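You operate a simulated robot arm through the tools that you are given. There is no shell and no other tool. Be economical: measure what you need, move in short steps, check, and stop when the job is done.

You are at the controls of a simulated robot arm. One attempt, no reset.

JOB
Share out the rolls on the basin side of the work table. At the end: the purple hot roller from the basin side of the work table stands on top of the brown cedar block; the roll that says "9" from the basin side of the work table is on top of the green wax tin; the roll that says "1" from the basin side of the work table is on the clear patch before the tool tray; the roll labelled "8" from the basin side of the work table is on the white dish; whatever was shut is shut again. Leave all else as you found it, and nothing knocked over. Set down upright: roll.

The check looks at the end state, three seconds after you hand in, the way a careful person would. Anything else that was tipped, shoved, dropped, spilled or broken makes it a failure.

ROBOT AND FRAMES
A 7-joint arm with a two-finger parallel gripper, fixed in place. Base frame: the origin is at the foot of the arm, x ahead of it, y to its left, z up; the work surface is at about z = 780. Readings come in mm, rad, newtons and seconds.
With the tool pointing down near the work surface it reaches from about 300 to 700 mm from the base axis. Its first joint turns from -1.152 to 1.152 rad. Payload 1.57 kg.
Tool frame: the origin (TCP) lies between the finger pads and is the grasp point; the fingertips stand 30 mm ahead of it; z points along the fingers, y is the line along which they close. Largest opening 110 mm; finger width 24, thickness 12; the body of the gripper, 48 by 112 mm, starts 78 mm behind the TCP.
Orientation is that of the tool frame in the base frame, as [roll, pitch, yaw] about the fixed x, y, z axes, in that order (R = Rz(yaw) Ry(pitch) Rx(roll)). With the fingers straight down and closing along the base's y, the tool's x points along the base's -x, its y along +y and its z along -z.

CONTROLS
- The arm moves only by the tool nudge_tool. Its argument "deltas" is a list of rows, each an object of numbers (a shift or turn left out is 0, a gripper value left out holds the last): "gripper": the finger opening in mm, from 0 to 110; "x", "y", "z": the shift along the tool's x, y, z in mm; "rx", "ry", "rz": the turn, a rotation vector about the tool's x, y, z in rad. In form: [{"gripper": .., "x": .., "y": .., "z": .., "rx": .., "ry": .., "rz": ..}, ...]. A call has 1 to 10 rows; each row shifts and turns the commanded pose from where the row before left it, along the tool's axes as they then stand. Each row takes 0.2 s and may step no farther than 50 mm and 0.15 rad from the row before; otherwise, or with a gripper value out of range, the whole call is refused. A pose out of reach is approached as far as the arm can. The call stops where the force on the tool passes 40 N (or 10 N more than at its start, if that is more) or the arm is blocked; 0.2 s more then pass. Each finger travels about 108 mm/s and halts on what it meets, pressing with about 31 N; the grip force reading is that of the motor and also rises with nothing between the fingers. The clock runs only during rows and for 0.2 s after the last one: add rows that do not move to give the fingers time. The reply holds the time, the measured pose of the TCP, the force on the tool along the base axes, the opening and the grip force, in the units named above and with some noise, with the torque about the TCP (base axes, N m) and any sound that the robot's microphone picked up, and new pictures: "show" is both (left out), scene, wrist or none.
- Cameras (640 x 400 px; columns grow to the right, rows downward): "scene" is fixed at [169.1, -411.2, 1380.4]; the picture's right is [0.65, -0.76, 0.00], its down [-0.59, -0.50, -0.63] and it looks along [0.48, 0.41, -0.77] (base axes); focal length 320 px, centre (320, 200). "wrist" rides on the gripper at [70, 16, -141] in the tool frame; the picture's right is [-0.23, 0.97, 0.00], its down [-0.86, -0.20, -0.48] and it looks along [-0.47, -0.11, 0.88] (tool axes); focal length 222 px, centre (320, 200). There is no depth. A picture from a camera that has moved, and an enlarged one, comes with that camera's place and axes in the base frame and with its lens.
- close_up(camera, box): a new picture of the part [left, top, right, bottom] of that camera's present view, enlarged. The clock stands still meanwhile.
- job_done(): hands the job in; it is judged then, once.

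Go step by step. Nothing tells you positions but the pictures and the camera data: compare them with the known pose of the tool, close in by small moves and look again before you grip or let go. The budget is 120 turns and 200 pictures, counting those below and the enlarged ones. Unless the task says otherwise, let go and move clear before handing in, and close with one line.

The tools are called after "Call:" as name(argument=value, ...) on one line, values as JSON. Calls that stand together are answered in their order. nudge_tool: Moves the arm, as the interface text tells. Its arguments: {"type":"object","properties":{"deltas":{"type":"array"},"show":{"type":"string","enum":["both","scene","wrist","none"]}},"required":["deltas"]} The other tools are called the same way: close_up (camera, box) takes an enlarged picture of a part of a camera's view; job_done () hands the job in.

At the start:

```text
clock: 0.0
tool_pos: [403.7, -227.8, 1023.2]
ee_rot: [3.141, 0.001, -3.141]
wrist_force: [-0.2, -0.1, 0.1]
wrist_torque: [-0.02, 0.03, -0.01]
width: 110.2
finger_force: 0.0
```

scene: 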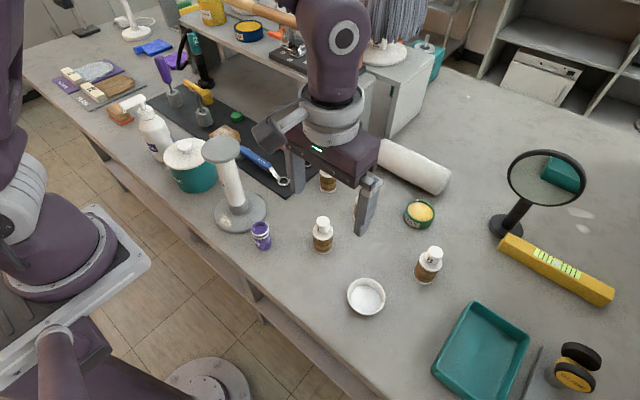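
wrist: 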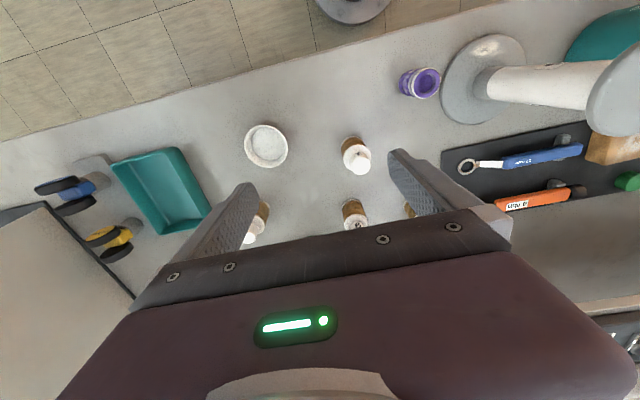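

I see a work table with several small bottles/rolls, a purple roller, a white dish, a yellow/green tin and a teal tray. I'll enlarge the views to identify things before moving.

Call:
close_up(camera="scene", box=[220, 140, 480, 320])

Call:
close_up(camera="scene", box=[20, 0, 300, 200])

Call:
close_up(camera="wrist", box=[220, 60, 640, 260])

Call:
close_up(camera="scene", box=[180, 0, 480, 120])

```text
2.22 times, centred on (350, 230) of scene
camera zoom: at [169.1, -411.2, 1380.4], right [0.65, -0.76, 0.0], down [-0.59, -0.5, -0.63], along [0.48, 0.41, -0.77], focal length 712 px, centre (253, 133)
```

zoom: 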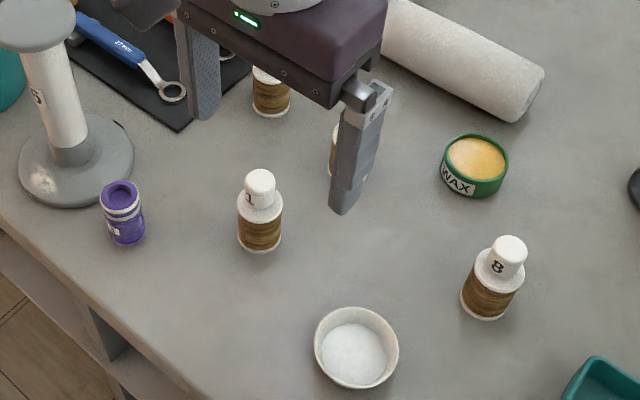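

```text
2.00 times, centred on (160, 100) of scene
camera zoom: at [169.1, -411.2, 1380.4], right [0.65, -0.76, 0.0], down [-0.59, -0.5, -0.63], along [0.48, 0.41, -0.77], focal length 641 px, centre (640, 400)
```

zoom: 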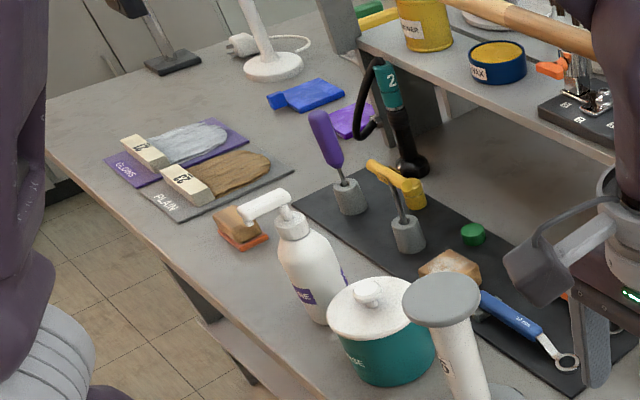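

```text
1.52 times, centred on (430, 160) of wrist
camera zoom: at [333.3, -210.6, 1164.3], right [0.23, 0.97, 0.0], down [0.86, -0.2, 0.48], along [0.47, -0.11, -0.88], focal length 338 px, centre (152, 261)
```

zoom: 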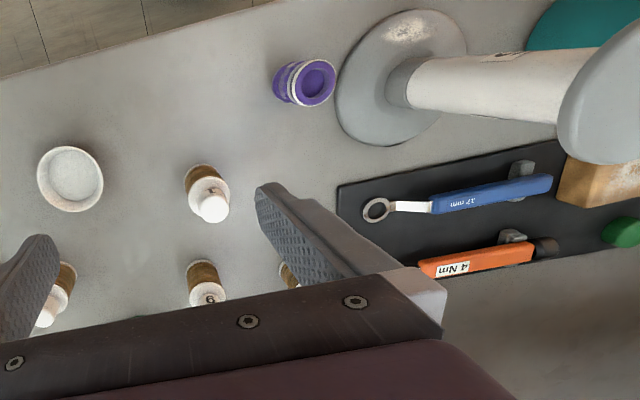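

```text
2.13 times, centred on (330, 60) of scene
camera zoom: at [169.1, -411.2, 1380.4], right [0.65, -0.76, 0.0], down [-0.59, -0.5, -0.63], along [0.48, 0.41, -0.77], focal length 683 px, centre (299, 499)
```

zoom: 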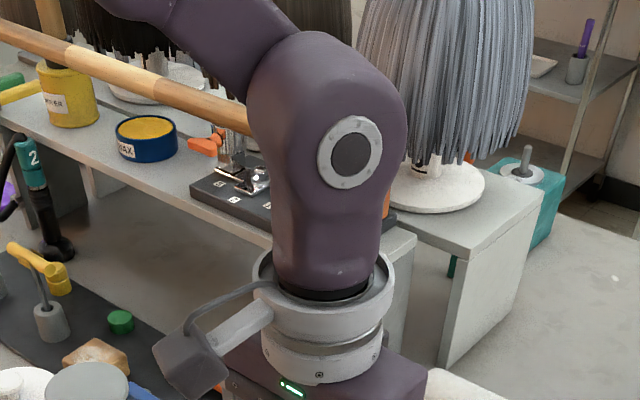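

Several bottle-like rolls ("1", "8", "9" and a hidden one), a purple roller, a dish and a green wax tin are near. I don't yet know the cedar block, tool tray or basin, so I'll lift the arm and tilt the camera to look around.

Call:
nudge_tool(deltas=[{"z": -40}, {"z": -40}, {"z": -40, "x": 30}, {"x": 40}, {"x": 30}, {}])

```text
clock: 1.4
tool_pos: [303.0, -226.3, 1142.7]
ee_rot: [3.14, 0.0, -3.141]
wrist_force: [-0.6, -0.1, 0.2]
wrist_torque: [-0.01, 0.01, 0.01]
width: 110.0
finger_force: 0.0
camera wrist: at [233.0, -210.2, 1283.8], right [0.23, 0.97, 0.0], down [0.85, -0.2, 0.48], along [0.47, -0.11, -0.88], focal length 222 px, centre (320, 200)
```

scene: 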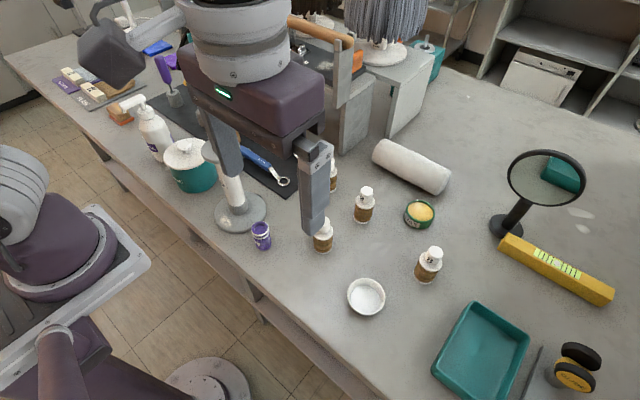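
wrist: 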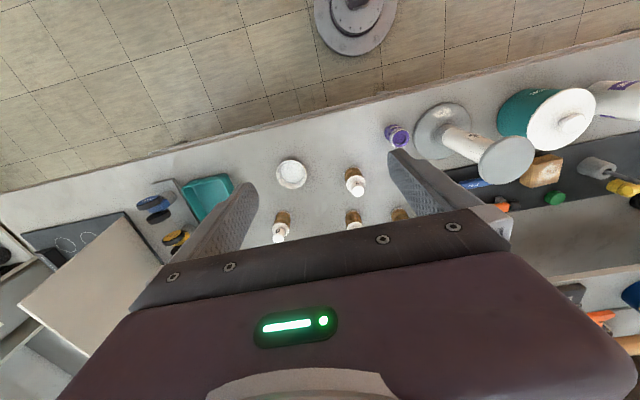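

The wooden block on the black mat and the teal tray show better now. I'll tilt the wrist camera toward the right side (-y) to see that end of the table.

Call:
nudge_tool(deltas=[{"rx": 0.15}, {"rx": 0.15}, {"rx": 0.15}, {"rx": 0.15}, {"gripper": 110}])

Call:
close_up(camera="wrist", box=[0, 100, 320, 300])

Call:
close_up(camera="scene", box=[400, 240, 640, 400])

```text
clock: 2.6
tool_pos: [304.0, -227.9, 1142.7]
ee_rot: [-2.542, 0.001, -3.139]
wrist_force: [0.1, 1.4, -0.5]
wrist_torque: [-0.01, -0.02, -0.01]
width: 109.7
finger_force: 0.0
camera wrist: at [233.4, -133.4, 1250.2], right [0.23, 0.8, -0.55], down [0.85, 0.11, 0.51], along [0.47, -0.59, -0.66], focal length 222 px, centre (320, 200)
```

scene: 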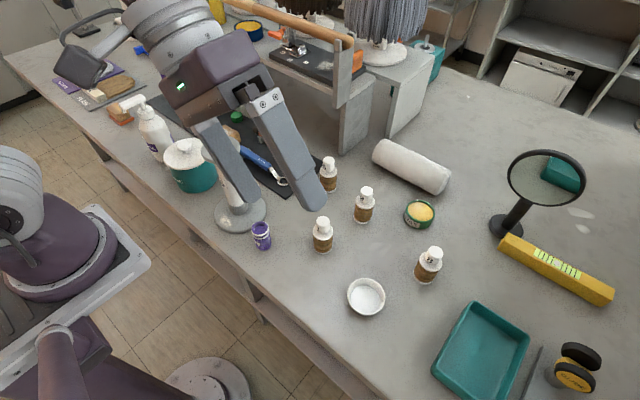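
wrist: 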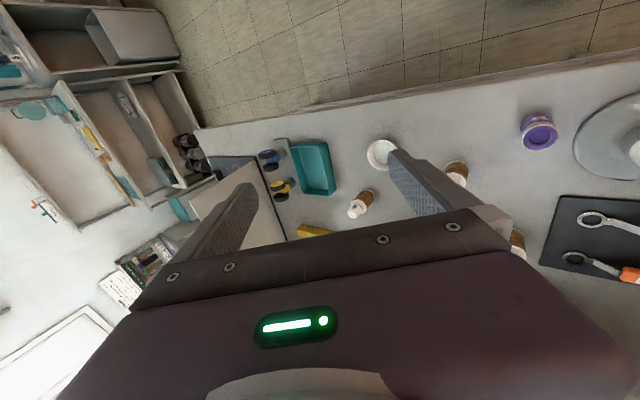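

```text
2.00 times, centred on (160, 200) of wrist
camera zoom: at [233.4, -133.4, 1250.2], right [0.23, 0.8, -0.55], down [0.85, 0.11, 0.51], along [0.47, -0.59, -0.66], focal length 444 px, centre (640, 200)
```

zoom: 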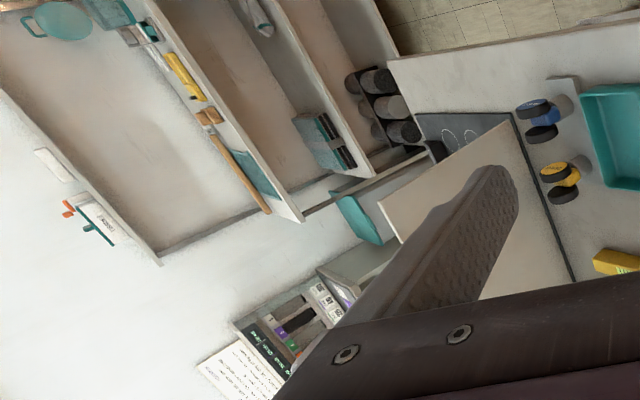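

```text
2.50 times, centred on (520, 320) of scene
camera zoom: at [169.1, -411.2, 1380.4], right [0.65, -0.76, 0.0], down [-0.59, -0.5, -0.63], along [0.48, 0.41, -0.77], focal length 801 px, centre (-180, -100)
```

zoom: 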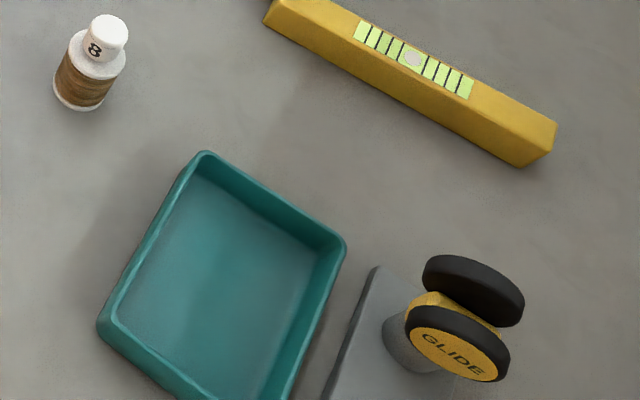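

The right end holds a teal tray, spools on stands and drawers, with no basin visible yet. I'll zoom in on the rolls, then tilt the camera to the left end.

Call:
close_up(camera="scene", box=[230, 140, 470, 290])

Call:
nudge_tool(deltas=[{"rx": -0.15}, {"rx": -0.15}, {"rx": -0.15}, {"rx": -0.15}, {"rx": -0.15}, {"rx": -0.15}, {"rx": -0.15}, {"rx": -0.15}, {}])

Call:
close_up(camera="wrist", box=[360, 40, 640, 240])

```text
2.67 times, centred on (350, 215) of scene
camera zoom: at [169.1, -411.2, 1380.4], right [0.65, -0.76, 0.0], down [-0.59, -0.5, -0.63], along [0.48, 0.41, -0.77], focal length 854 px, centre (240, 160)
```

zoom: 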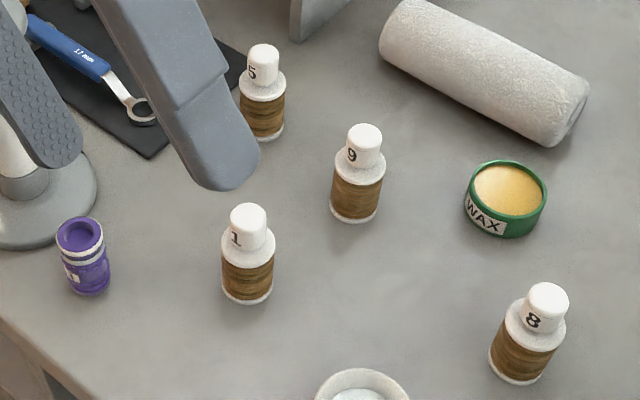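

```text
clock: 4.6
tool_pos: [303.3, -228.5, 1142.9]
ee_rot: [2.54, 0.001, 3.141]
wrist_force: [0.2, 0.5, 0.3]
wrist_torque: [0.01, 0.0, -0.02]
width: 110.2
finger_force: 0.1
camera wrist: at [233.3, -293.5, 1268.5], right [0.23, 0.8, 0.55], down [0.85, -0.43, 0.28], along [0.47, 0.41, -0.79], focal length 222 px, centre (320, 200)
```

scene: 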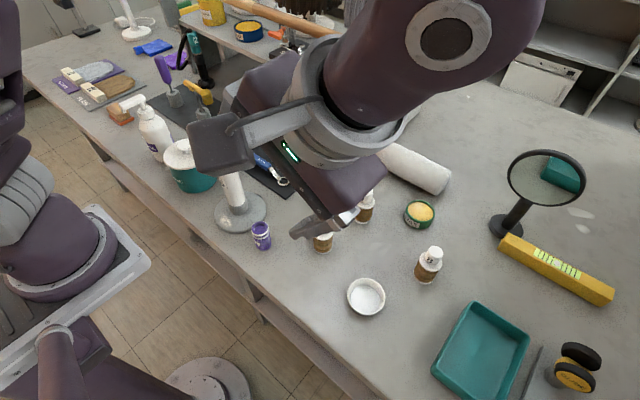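
wrist: 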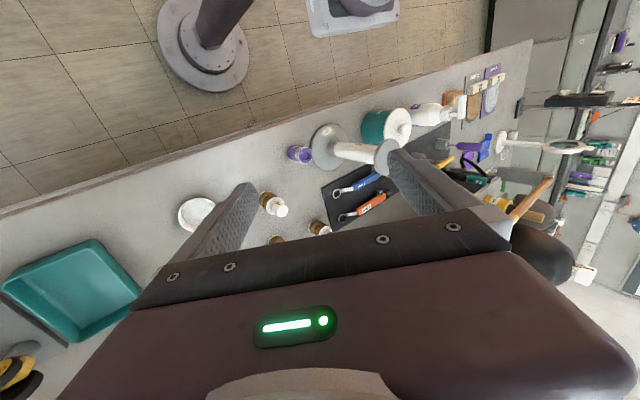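

```text
2.00 times, centred on (500, 140) of wrist
camera zoom: at [233.3, -293.5, 1268.5], right [0.23, 0.8, 0.55], down [0.85, -0.43, 0.28], along [0.47, 0.41, -0.79], focal length 444 px, centre (-40, 320)
```

zoom: 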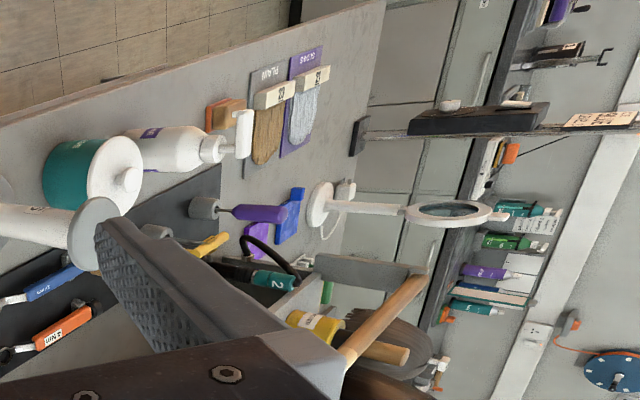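

Rolls are 1, 5, 8, 9, and the purple roller has a label. I need to know which is the tool tray, so I'll straighten the tool and move over the right side. That gives a close look at the teal tray and clears the scene camera's view of the left.

Call:
nudge_tool(deltas=[{"rx": 0.15}, {"rx": 0.15}, {"rx": 0.15}, {"rx": 0.15}, {"y": -50}, {"y": -50}, {"y": -50}, {"y": -30}, {}])

Call:
close_up(camera="wrist", box=[100, 40, 420, 240])

Call:
close_up(camera="scene", box=[90, 30, 330, 180])

Call:
close_up(camera="scene", box=[110, 110, 310, 260])

```text
clock: 6.6
tool_pos: [304.1, -406.8, 1141.7]
ee_rot: [-3.141, -0.001, 3.14]
wrist_force: [0.1, -0.4, -0.4]
wrist_torque: [0.0, 0.0, -0.02]
width: 109.9
finger_force: 0.0
camera wrist: at [233.4, -390.2, 1283.9], right [0.23, 0.97, 0.0], down [0.86, -0.2, 0.48], along [0.47, -0.11, -0.88], focal length 222 px, centre (320, 200)
```

scene: 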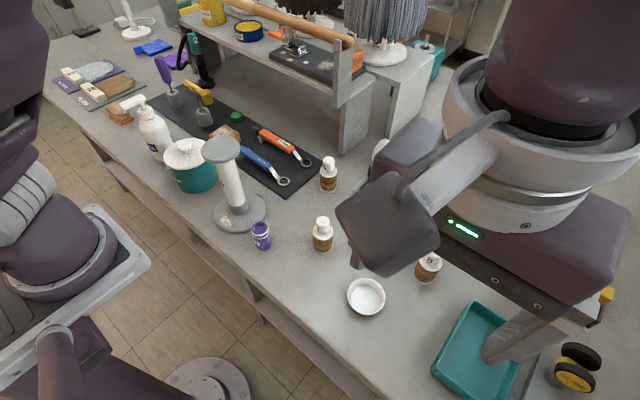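
wrist: 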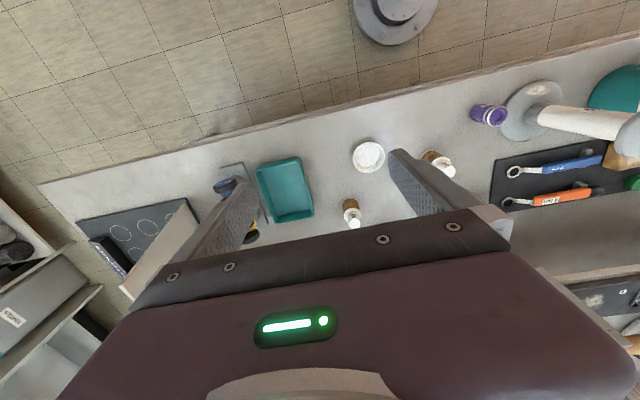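

```text
2.00 times, centred on (260, 140) of wrist
camera zoom: at [233.4, -390.2, 1283.9], right [0.23, 0.97, 0.0], down [0.86, -0.2, 0.48], along [0.47, -0.11, -0.88], focal length 444 px, centre (440, 320)
```

zoom: 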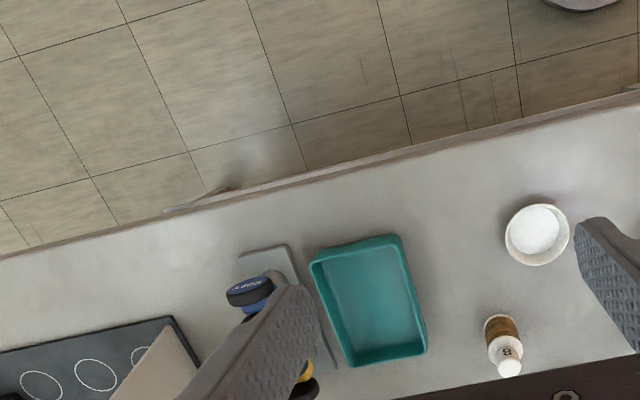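

```text
2.67 times, centred on (210, 105) of scene
camera zoom: at [169.1, -411.2, 1380.4], right [0.65, -0.76, 0.0], down [-0.59, -0.5, -0.63], along [0.48, 0.41, -0.77], focal length 854 px, centre (613, 453)
```

zoom: 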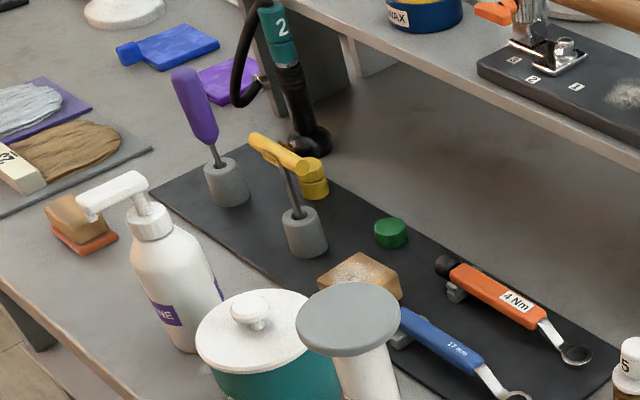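

```text
2.67 times, centred on (210, 185) of scene
camera zoom: at [169.1, -411.2, 1380.4], right [0.65, -0.76, 0.0], down [-0.59, -0.5, -0.63], along [0.48, 0.41, -0.77], focal length 854 px, centre (613, 240)
```

zoom: 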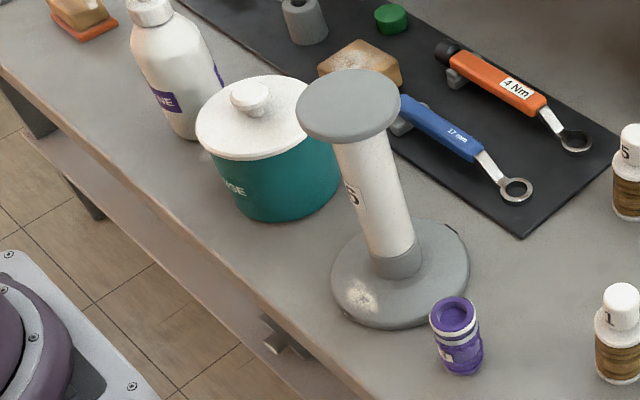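

The black mat holds the tools, and the teal tray by the rolls is empty and could be the "basin". To be sure, I'll yaw the wrist and look at the far side (+x) and the right end for any other basin.

Call:
nudge_tool(deltas=[{"rz": -0.15}, {"rz": -0.15}, {"rz": -0.15}, {"rz": -0.15}, {"rz": -0.15}, {"rz": -0.15}, {"rz": -0.15}, {"rz": -0.15}, {"rz": -0.15}, {"rz": -0.15}], show="wrist")

```text
clock: 8.8
tool_pos: [304.8, -407.6, 1142.5]
ee_rot: [-3.141, 0.0, -1.639]
wrist_force: [1.1, 1.0, 0.2]
wrist_torque: [-0.01, 0.0, 0.01]
width: 110.1
finger_force: 0.1
camera wrist: at [282.3, -475.2, 1284.3], right [-0.96, 0.29, 0.0], down [0.26, 0.84, 0.48], along [0.14, 0.46, -0.88], focal length 222 px, centre (320, 200)
```

wrist: 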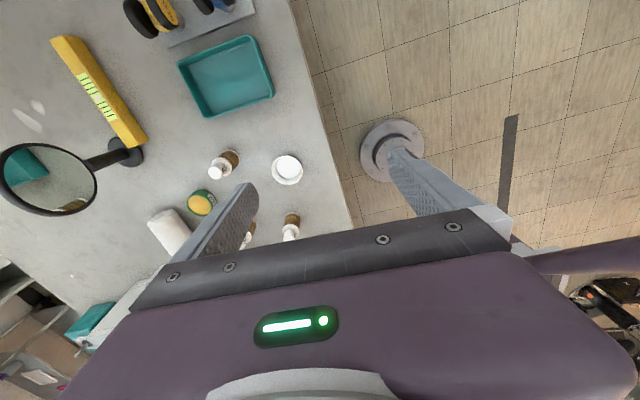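

The far side is becoming visible. I'll tilt toward -y and +x to see the far right corner.

Call:
nudge_tool(deltas=[{"ry": 0.15}, {"ry": 0.15}, {"ry": 0.15}, {"ry": 0.15}, {"ry": 0.15}, {"ry": 0.15}, {}], show="wrist")

Call:
nudge_tool(deltas=[{"ry": -0.15}, {"ry": -0.15}, {"rx": 0.15}, {"rx": 0.15}, {"rx": 0.15}, {"rx": 0.15}, {}], show="wrist")

```text
clock: 10.4
tool_pos: [303.0, -406.5, 1142.3]
ee_rot: [-3.141, -0.899, -1.64]
wrist_force: [0.0, 0.2, 0.2]
wrist_torque: [0.0, -0.03, 0.0]
width: 109.9
finger_force: 0.0
camera wrist: at [291.5, -338.5, 1285.0], right [-0.96, 0.21, -0.18], down [0.26, 0.89, -0.37], along [0.08, -0.4, -0.91], focal length 222 px, centre (320, 200)
```

wrist: 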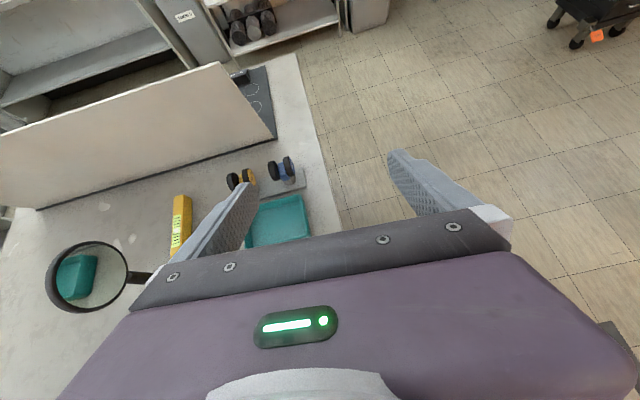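

```text
clock: 12.0
tool_pos: [338.7, -394.6, 1158.6]
ee_rot: [-2.608, -0.6, -1.648]
wrist_force: [-0.5, -0.3, -0.1]
wrist_torque: [0.0, -0.01, 0.02]
width: 110.2
finger_force: 0.0
out of reach, approached as far as the arm can: row 6
camera wrist: at [252.9, -381.1, 1291.7], right [-0.84, -0.03, -0.54], down [0.01, 1.0, -0.06], along [0.54, -0.05, -0.84], focal length 222 px, centre (320, 200)
```

wrist: 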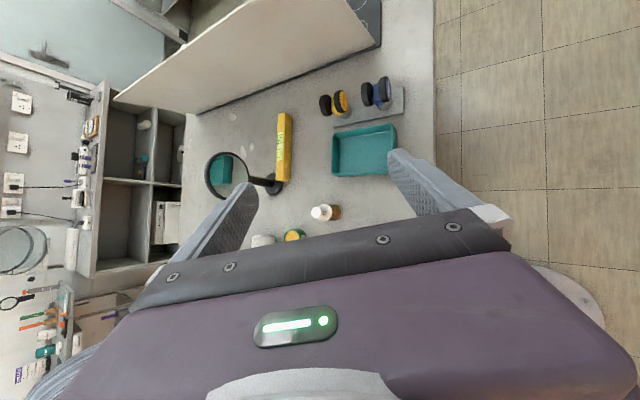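

A partition panel sits at the far right, and the teal tray is the only basin-like thing on this side. So the black mat with tools is probably the tool tray. I'll restore the pose and look at the area around that mat.

Call:
nudge_tool(deltas=[{"rx": -0.15}, {"rx": -0.15}, {"rx": -0.15}, {"rx": -0.15}, {"ry": -0.15}, {"ry": -0.15}, {"ry": -0.15}, {"ry": -0.15}, {}], show="none")

Call:
nudge_tool(deltas=[{"rz": 0.15}, {"rz": 0.15}, {"rz": 0.15}, {"rz": 0.15}, {"rz": 0.15}, {"rz": 0.15}, {"rz": 0.15}, {"rz": 0.15}, {"rz": 0.15}, {"rz": 0.15}], show="none")

Call:
nudge_tool(deltas=[{"y": 50}, {"y": 50}, {"y": 50}, {"y": 50}, {"y": 50}, {"y": 50}, {"y": 50}, {"y": 50}, {"y": 50}, {"y": 50}])

```text
clock: 14.0
tool_pos: [338.0, -394.4, 1158.3]
ee_rot: [3.084, 0.002, -1.686]
wrist_force: [-0.3, -0.7, -0.3]
wrist_torque: [0.0, -0.02, -0.02]
width: 110.3
finger_force: 0.0
```

```text
clock: 16.2
tool_pos: [338.2, -394.9, 1157.9]
ee_rot: [3.141, -0.057, 3.094]
wrist_force: [-0.2, -0.3, 0.7]
wrist_torque: [0.02, 0.0, 0.0]
width: 110.2
finger_force: 0.0
```

```text
clock: 18.4
tool_pos: [359.3, 104.7, 1159.5]
ee_rot: [3.141, -0.057, 3.096]
wrist_force: [0.6, -0.2, 0.0]
wrist_torque: [-0.04, 0.02, 0.01]
width: 109.6
finger_force: 0.0
camera wrist: at [298.7, 123.4, 1304.9], right [0.27, 0.96, -0.01], down [0.87, -0.24, 0.43], along [0.41, -0.12, -0.9], focal length 222 px, centre (320, 200)
```

scene: 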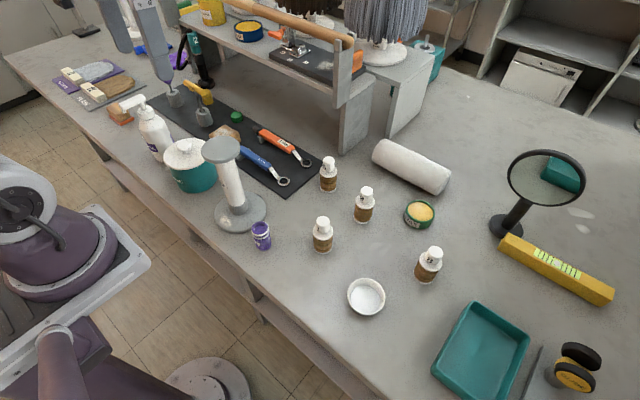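
wrist: 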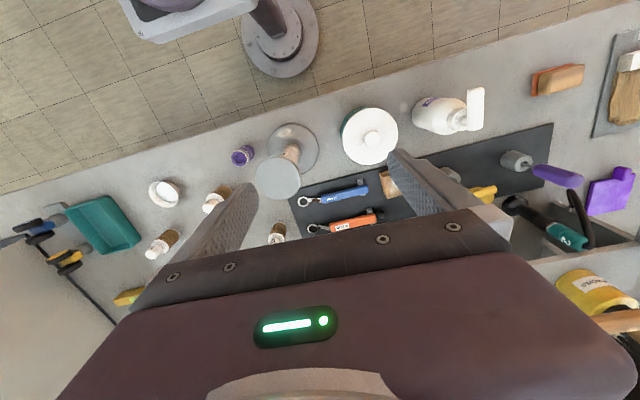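

The wooden block on the mat sits near (540, 235). I'll zoom in on that area for detail.

Call:
close_up(camera="wrist", box=[220, 80, 460, 250])

Call:
close_up(camera="wrist", box=[400, 30, 640, 200])

Call:
nudge_tool(deltas=[{"ry": -0.057, "rz": -0.046}, {"y": 50}, {"y": 50}, {"y": 50}, {}])

```text
2.35 times, centred on (340, 165) of wrist
camera zoom: at [298.7, 123.4, 1304.9], right [0.27, 0.96, -0.01], down [0.87, -0.24, 0.43], along [0.41, -0.12, -0.9], focal length 523 px, centre (273, 282)
```

zoom: 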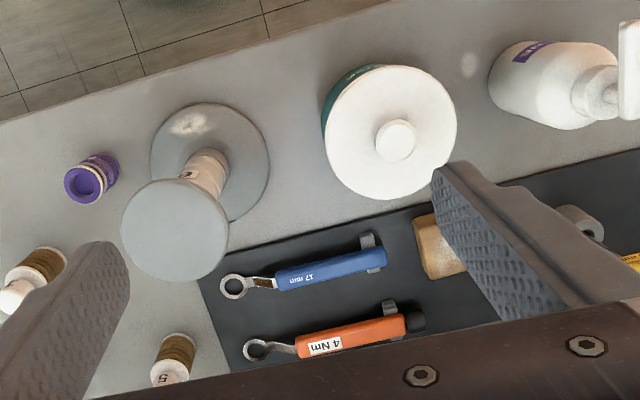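

```text
2.35 times, centred on (520, 115) of wrist
camera zoom: at [298.7, 123.4, 1304.9], right [0.27, 0.96, -0.01], down [0.87, -0.24, 0.43], along [0.41, -0.12, -0.9], focal length 523 px, centre (-151, 400)
```

zoom: 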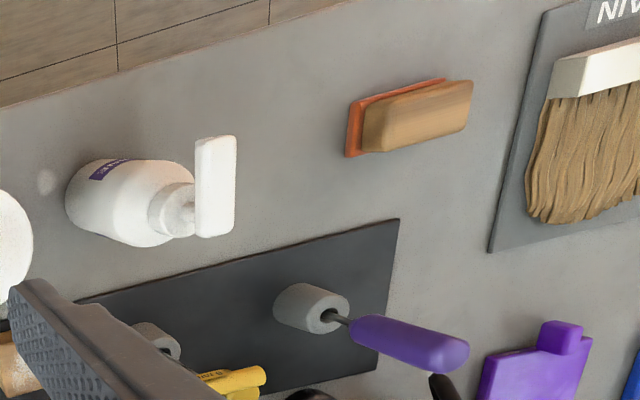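

```text
clock: 19.6
tool_pos: [359.8, 254.5, 1158.9]
ee_rot: [3.137, 0.0, -3.14]
wrist_force: [-0.2, 0.6, 1.0]
wrist_torque: [-0.01, -0.01, 0.02]
width: 110.0
finger_force: 0.0
camera wrist: at [289.3, 271.1, 1301.3], right [0.23, 0.97, 0.0], down [0.86, -0.2, 0.48], along [0.47, -0.1, -0.88], focal length 222 px, centre (320, 200)
```

scene: 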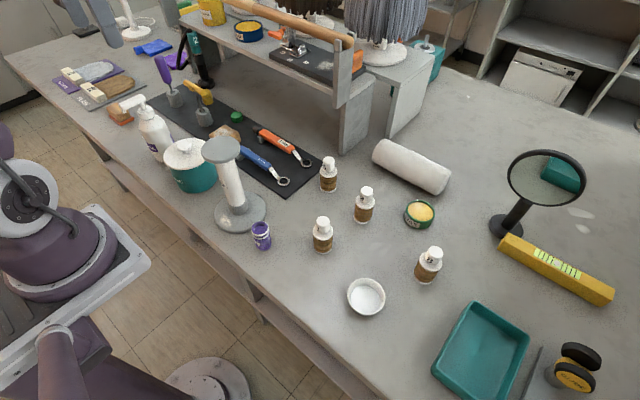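
wrist: 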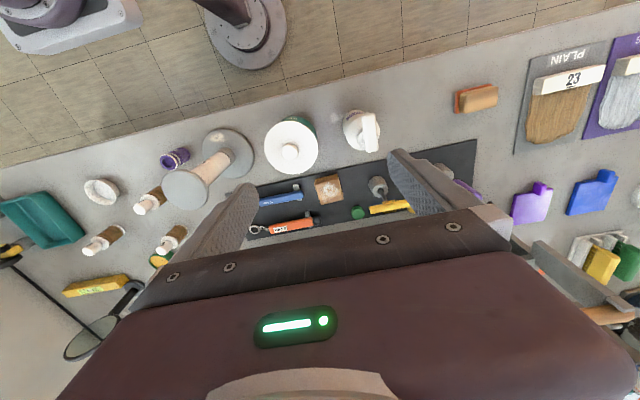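

The cedar block is clear on the mat. I'll read the pot label and check the remaining teal objects to settle "basin" versus "tool tray".

Call:
close_up(camera="scene", box=[130, 130, 230, 200])

Call:
close_up(camera="scene", box=[380, 0, 640, 120])

Call:
close_up(camera="wrist", box=[230, 80, 490, 250])

Call:
close_up(camera="scene", box=[490, 140, 640, 240])

```text
5.71 times, centred on (180, 165) of scene
camera zoom: at [169.2, -411.2, 1380.4], right [0.65, -0.76, 0.0], down [-0.59, -0.5, -0.63], along [0.48, 0.41, -0.77], focal length 1830 px, centre (1120, 400)
```

zoom: 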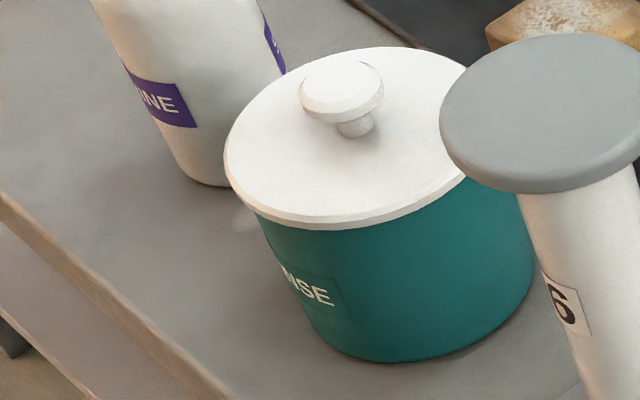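

```text
2.46 times, centred on (510, 60) of scene
camera zoom: at [169.2, -411.2, 1380.4], right [0.65, -0.76, 0.0], down [-0.59, -0.5, -0.63], along [0.48, 0.41, -0.77], focal length 788 px, centre (-148, 545)
```

zoom: 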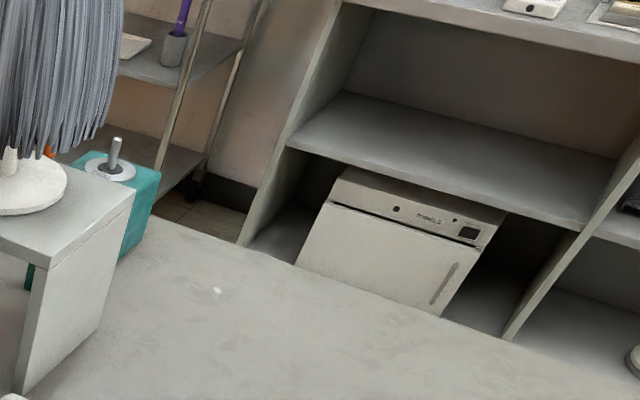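

```text
2.35 times, centred on (360, 165) of wrist
camera zoom: at [289.3, 271.1, 1301.3], right [0.23, 0.97, 0.0], down [0.86, -0.2, 0.48], along [0.47, -0.1, -0.88], focal length 523 px, centre (226, 282)
```

zoom: 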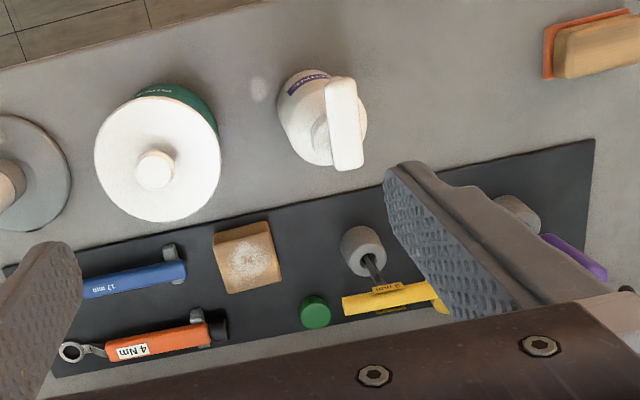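

```text
4.00 times, centred on (565, 190) of scene
camera zoom: at [169.2, -411.2, 1380.4], right [0.65, -0.76, 0.0], down [-0.59, -0.5, -0.63], along [0.48, 0.41, -0.77], focal length 1281 px, centre (-660, 240)
```

zoom: 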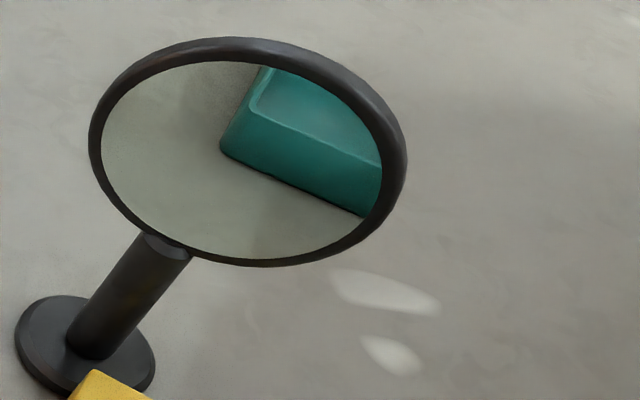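

The pot reads "RINSE". One more look is worthwhile: I'll go high on the right and look over the partition for any sink or other rolls.

Call:
nudge_tool(deltas=[{"y": -50}, {"y": -50}, {"y": -50}, {"y": -50}, {"y": -50, "z": -30}, {"y": -50, "z": -30}, {"y": -50, "z": -30}, {"y": -50, "z": -30}, {"y": -50, "z": -30}, {"y": -50}], show="none")

Call:
nudge_tool(deltas=[{"y": -50, "rx": 0.15}, {"y": -50, "rx": 0.15}, {"rx": 0.15}, {"rx": 0.15}, {"rx": 0.15}, {}], show="wrist")

Call:
close_up(camera="wrist", box=[0, 0, 320, 300])

```text
refused: row 5 steps farther than a row can; nothing moved
```

```text
clock: 21.0
tool_pos: [360.5, 154.4, 1167.3]
ee_rot: [-2.394, 0.0, -3.141]
wrist_force: [0.7, -0.1, 0.3]
wrist_torque: [0.0, 0.02, 0.03]
width: 109.9
finger_force: 0.1
camera wrist: at [289.8, 263.1, 1260.0], right [0.23, 0.71, -0.66], down [0.85, 0.18, 0.49], along [0.47, -0.68, -0.57], focal length 222 px, centre (320, 200)
```

wrist: 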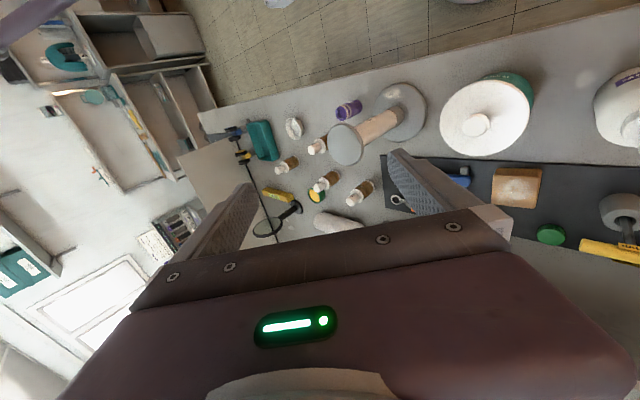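

```text
1.33 times, centred on (160, 150) of wrist
camera zoom: at [289.8, 263.1, 1260.0], right [0.23, 0.71, -0.66], down [0.85, 0.18, 0.49], along [0.47, -0.68, -0.57], focal length 296 px, centre (533, 267)
```

zoom: 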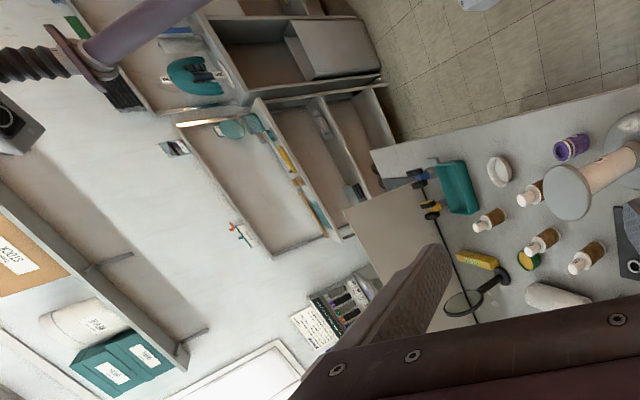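

There is no other basin, so I take the teal tray as the basin and the black tool-laden slab as the tool tray. The clear patch before it is around (425, 440), between the pump bottle and the wood-and-orange brush. I'll start with the purple roller near (360, -81): straighten up, move over it and yaw 90° to clear the stand.

Call:
nudge_tool(deltas=[{"rx": -0.15}, {"rx": -0.15}, {"rx": -0.15}, {"rx": -0.15}, {"rx": -0.15}, {"y": -50}, {"y": -50}, {"y": -50}, {"y": -50}, {"y": -35}], show="none")

Call:
nudge_tool(deltas=[{"rz": -0.15}, {"rz": -0.15}, {"rz": -0.15}, {"rz": -0.15}, {"rz": -0.15}, {"rz": -0.15}, {"rz": -0.15}, {"rz": -0.15}, {"rz": -0.15}, {"rz": -0.15}], show="wrist")

```text
clock: 23.2
tool_pos: [360.1, -80.9, 1167.2]
ee_rot: [3.139, -0.001, -3.139]
wrist_force: [-0.4, -0.2, -0.2]
wrist_torque: [0.0, 0.02, -0.03]
width: 109.9
finger_force: 0.0
```

```text
clock: 25.4
tool_pos: [360.7, -80.4, 1165.7]
ee_rot: [-3.141, 0.004, -1.637]
wrist_force: [0.5, 0.1, -0.4]
wrist_torque: [-0.02, -0.03, -0.03]
width: 109.7
finger_force: 0.0
camera wrist: at [338.9, -148.5, 1307.4], right [-0.96, 0.29, 0.0], down [0.26, 0.84, 0.48], along [0.14, 0.46, -0.88], focal length 222 px, centre (320, 200)
```

wrist: 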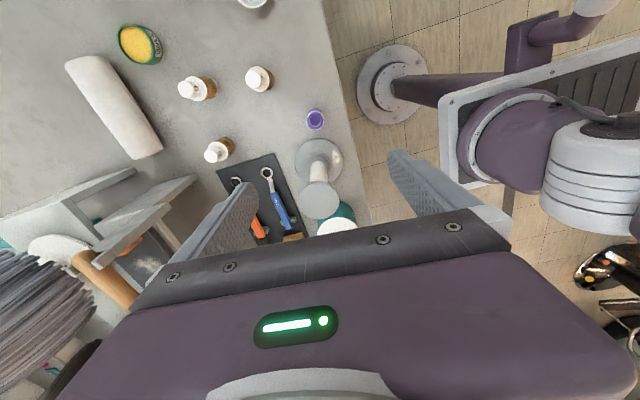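

Purple roller top estimates to about (368, -83). I'll finish the yaw, centre and descend part way to check.

Call:
nudge_tool(deltas=[{"rz": -0.067}, {"y": -7, "x": 2, "z": 45}, {"z": 50}, {"z": 45}, {"z": 40}, {}])

```text
clock: 26.8
tool_pos: [368.1, -83.0, 987.0]
ee_rot: [3.141, 0.003, -1.573]
wrist_force: [-0.6, -0.5, 0.1]
wrist_torque: [0.0, 0.0, 0.01]
width: 110.0
finger_force: 0.0
camera wrist: at [351.1, -151.7, 1128.6], right [-0.97, 0.23, 0.0], down [0.2, 0.85, 0.48], along [0.11, 0.47, -0.88], focal length 222 px, centre (320, 200)
```

scene: 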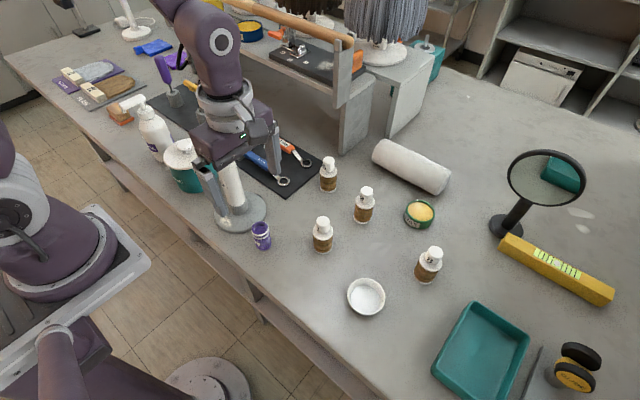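
wrist: 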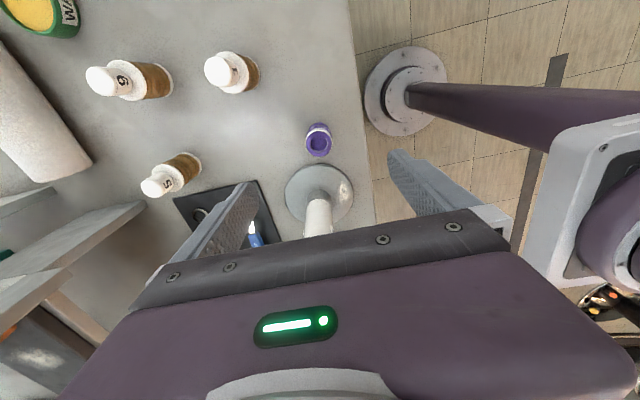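

Alignment over the purple roller looks good, with its base at about (370, -84). I'll narrow the opening, descend to z≈824 and check.

Call:
nudge_tool(deltas=[{"gripper": 85, "y": -2, "x": 1, "z": 40}, {"z": 40}, {"z": 40}, {"z": 25}, {}])

```text
clock: 28.0
tool_pos: [368.2, -80.4, 842.0]
ee_rot: [3.141, 0.004, -1.575]
wrist_force: [0.5, 0.3, -0.6]
wrist_torque: [-0.01, 0.01, 0.02]
width: 85.2
finger_force: 0.1
camera wrist: at [352.1, -151.1, 983.0], right [-0.97, 0.23, 0.0], down [0.2, 0.85, 0.48], along [0.11, 0.47, -0.88], focal length 222 px, centre (320, 200)
```

scene: 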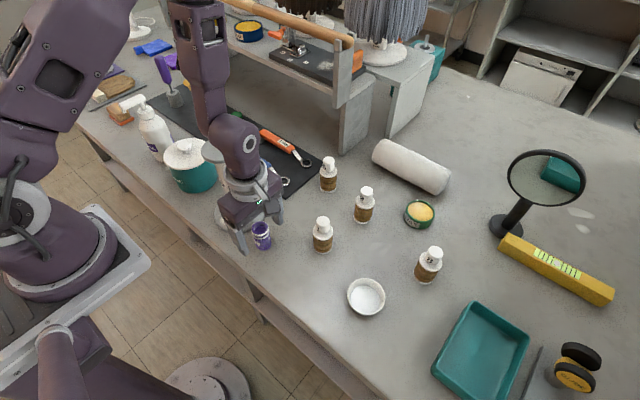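
wrist: 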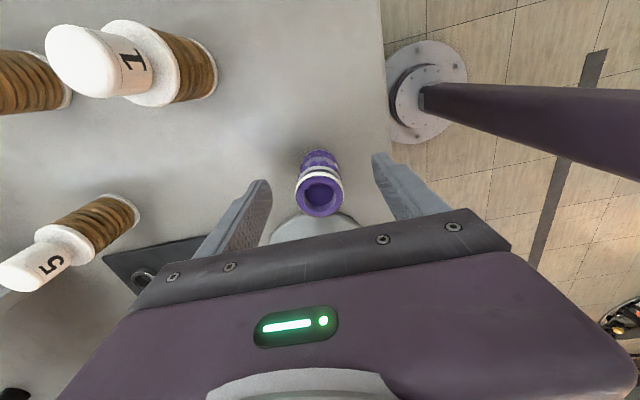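

The roller lies between the fingers, slightly toward -y. I'll shift 5 mm, lower to z≈825 and close.

Call:
nudge_tool(deltas=[{"x": 5, "y": -1}, {"z": 16}, {"gripper": 20}, {}, {}, {}])

```text
clock: 29.4
tool_pos: [370.7, -86.0, 827.2]
ee_rot: [3.141, 0.004, -1.574]
wrist_force: [-0.8, 0.5, -0.7]
wrist_torque: [-0.01, -0.01, -0.04]
width: 32.3
finger_force: 30.7
camera wrist: at [353.1, -156.4, 967.2], right [-0.97, 0.23, 0.0], down [0.2, 0.85, 0.48], along [0.11, 0.47, -0.88], focal length 222 px, centre (320, 200)
```

scene: 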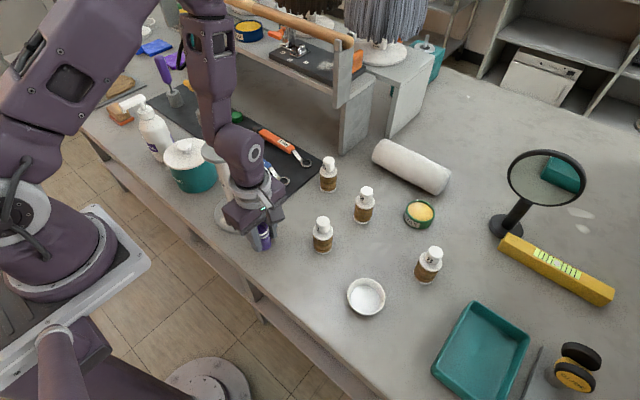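
wrist: 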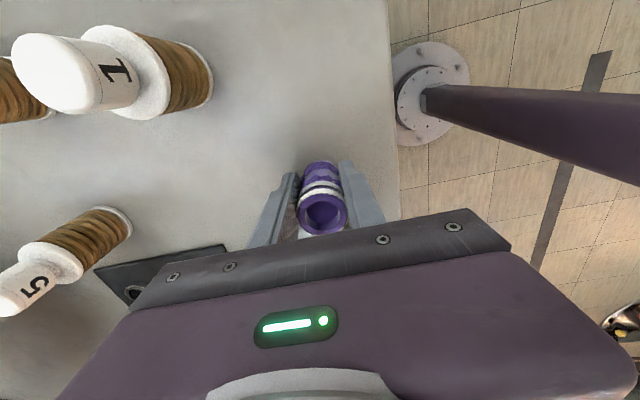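

Gripped at 32 mm. I'll lift straight up well above the stand before travelling to the cedar block.

Call:
nudge_tool(deltas=[{"z": -30}, {"z": -45}, {"z": -50}, {"z": -50}, {"z": -50}, {"z": -45}, {}], show="wrist")

Call:
nudge_tool(deltas=[{"x": -40, "y": -25}, {"x": -40, "y": -25}, {"x": -40, "y": -25}, {"x": -40, "y": -25}, {"x": -40, "y": -20}, {"x": -40, "y": -20}, {"x": -40, "y": -20}, {"x": -15}, {}, {}])

```text
clock: 31.0
tool_pos: [370.9, -88.4, 1095.7]
ee_rot: [-3.141, 0.002, -1.572]
wrist_force: [0.0, -0.2, -0.2]
wrist_torque: [0.0, 0.0, 0.02]
width: 32.2
finger_force: 31.2
camera wrist: at [353.7, -157.6, 1236.8], right [-0.97, 0.23, 0.0], down [0.2, 0.85, 0.48], along [0.11, 0.47, -0.88], focal length 222 px, centre (320, 200)
```

wrist: 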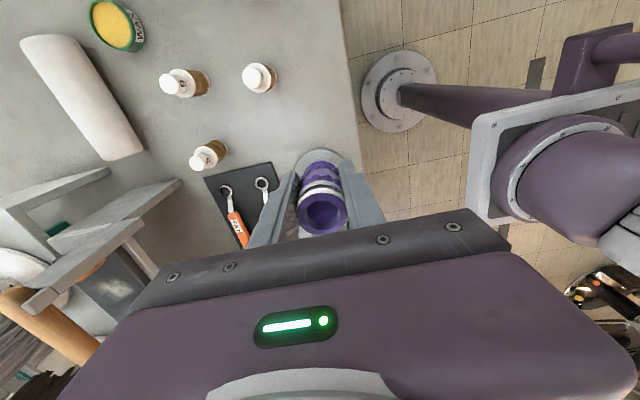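

```text
clock: 33.2
tool_pos: [531.3, 206.7, 1096.2]
ee_rot: [-3.141, 0.004, -1.574]
wrist_force: [-0.5, 0.5, -0.6]
wrist_torque: [0.0, 0.04, -0.01]
width: 31.7
finger_force: 31.4
camera wrist: at [514.6, 136.5, 1237.4], right [-0.97, 0.23, 0.0], down [0.2, 0.85, 0.48], along [0.11, 0.47, -0.88], focal length 222 px, centre (320, 200)
```

scene: 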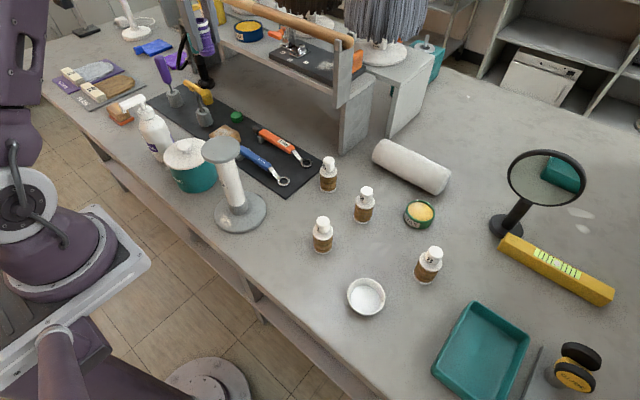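
wrist: 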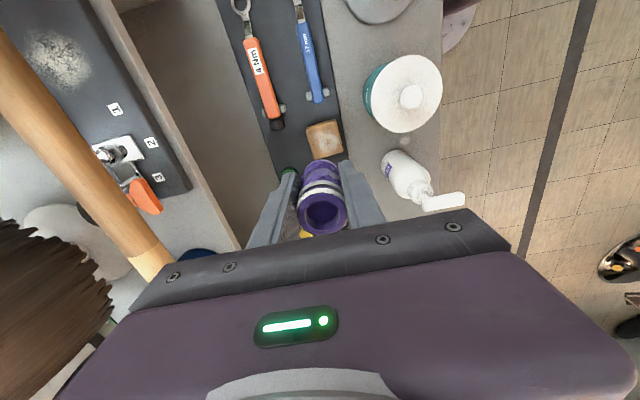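

Clear view: the block top is at about (533, 238). I'll centre over it and descend part way, then compare.

Call:
nudge_tool(deltas=[{"x": -31, "y": -1.5}, {"z": 50}, {"z": 50}, {"z": 45}, {}, {}])

Call:
close_up(camera="wrist", box=[220, 80, 420, 260])

Call:
close_up(camera="scene", box=[170, 60, 290, 160])

```text
clock: 34.6
tool_pos: [532.3, 239.5, 950.4]
ee_rot: [-3.141, 0.003, -1.573]
wrist_force: [-0.3, 0.8, 0.5]
wrist_torque: [0.0, -0.01, 0.04]
width: 31.8
finger_force: 31.2
camera wrist: at [515.4, 168.5, 1091.6], right [-0.97, 0.23, 0.0], down [0.2, 0.85, 0.48], along [0.11, 0.47, -0.88], focal length 222 px, centre (320, 200)
```

scene: 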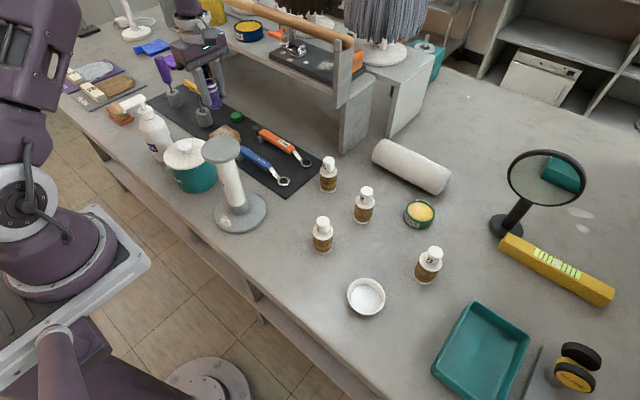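
wrist: 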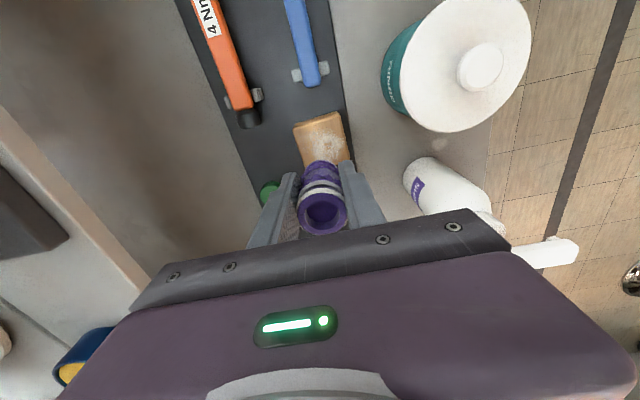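

```text
2.22 times, centred on (320, 170) of wrist
camera zoom: at [515.4, 168.5, 1091.6], right [-0.97, 0.23, 0.0], down [0.2, 0.85, 0.48], along [0.11, 0.47, -0.88], focal length 494 px, centre (320, 267)
```

zoom: 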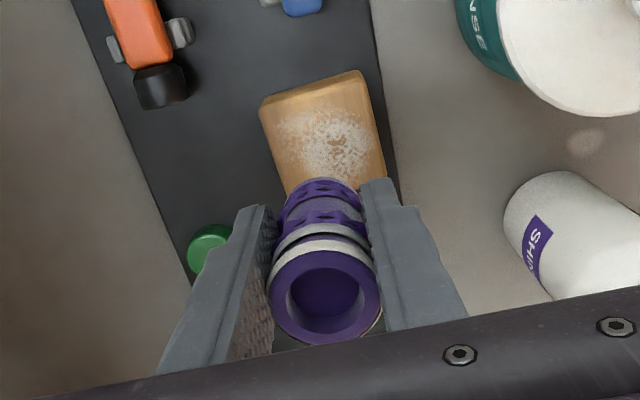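

```text
4.00 times, centred on (230, 110) of scene
camera zoom: at [169.2, -411.2, 1380.4], right [0.65, -0.76, 0.0], down [-0.59, -0.5, -0.63], along [0.48, 0.41, -0.77], focal length 1281 px, centre (680, 560)
```

zoom: 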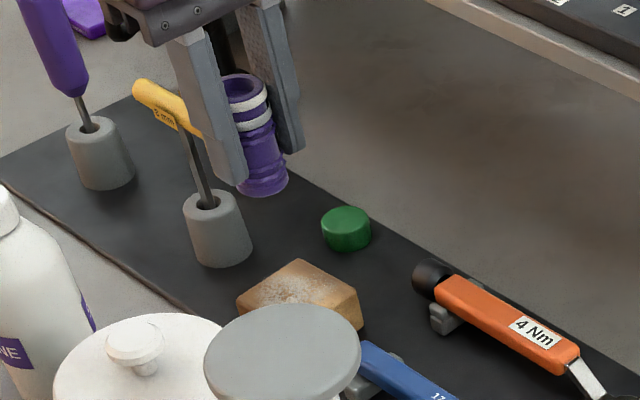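

The roller hangs just above the block and alignment is good. I'll lower in steps, watching the force.

Call:
nudge_tool(deltas=[{"y": 2, "z": 30}, {"z": 25}, {"z": 8}, {}, {}])

Call:
close_up(camera="scene", box=[170, 60, 290, 160])

```text
clock: 35.8
tool_pos: [530.8, 238.6, 887.8]
ee_rot: [3.142, 0.003, -1.573]
wrist_force: [0.0, -1.2, 0.6]
wrist_torque: [-0.01, 0.0, -0.01]
width: 32.0
finger_force: 31.0
camera wrist: at [513.8, 168.6, 1029.4], right [-0.97, 0.23, 0.0], down [0.2, 0.85, 0.48], along [0.11, 0.47, -0.88], focal length 222 px, centre (320, 200)
```

scene: 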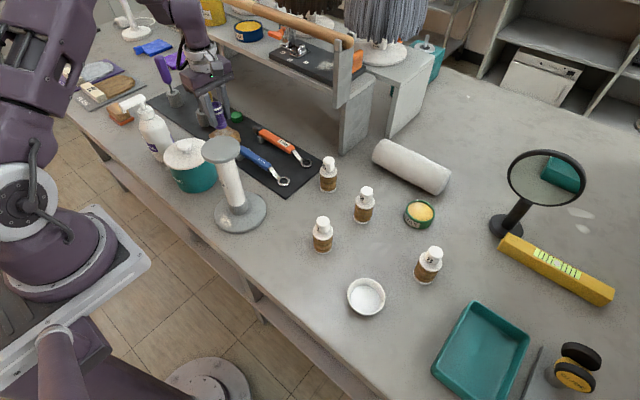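
wrist: 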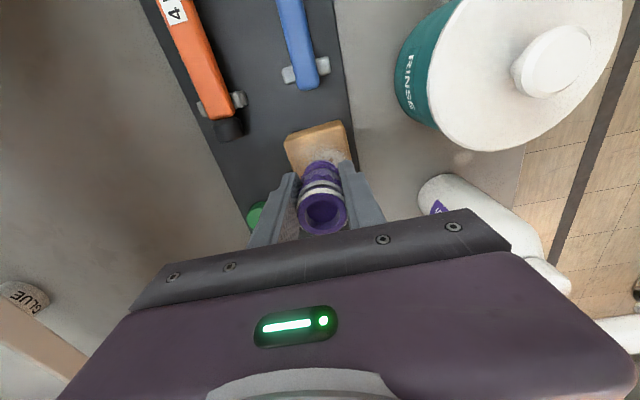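

```text
4.00 times, centred on (230, 110) of scene
camera zoom: at [169.2, -411.2, 1380.4], right [0.65, -0.76, 0.0], down [-0.59, -0.5, -0.63], along [0.48, 0.41, -0.77], focal length 1281 px, centre (680, 560)
```

zoom: 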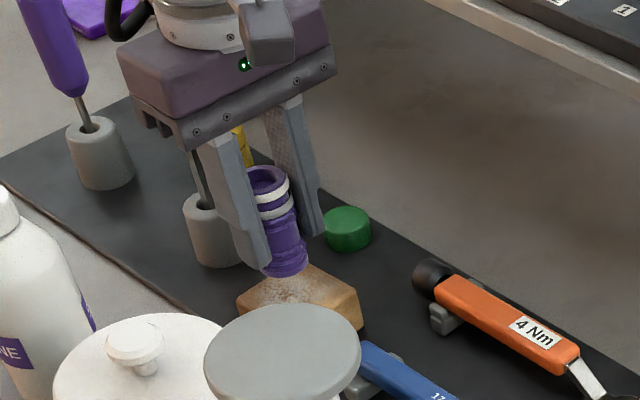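

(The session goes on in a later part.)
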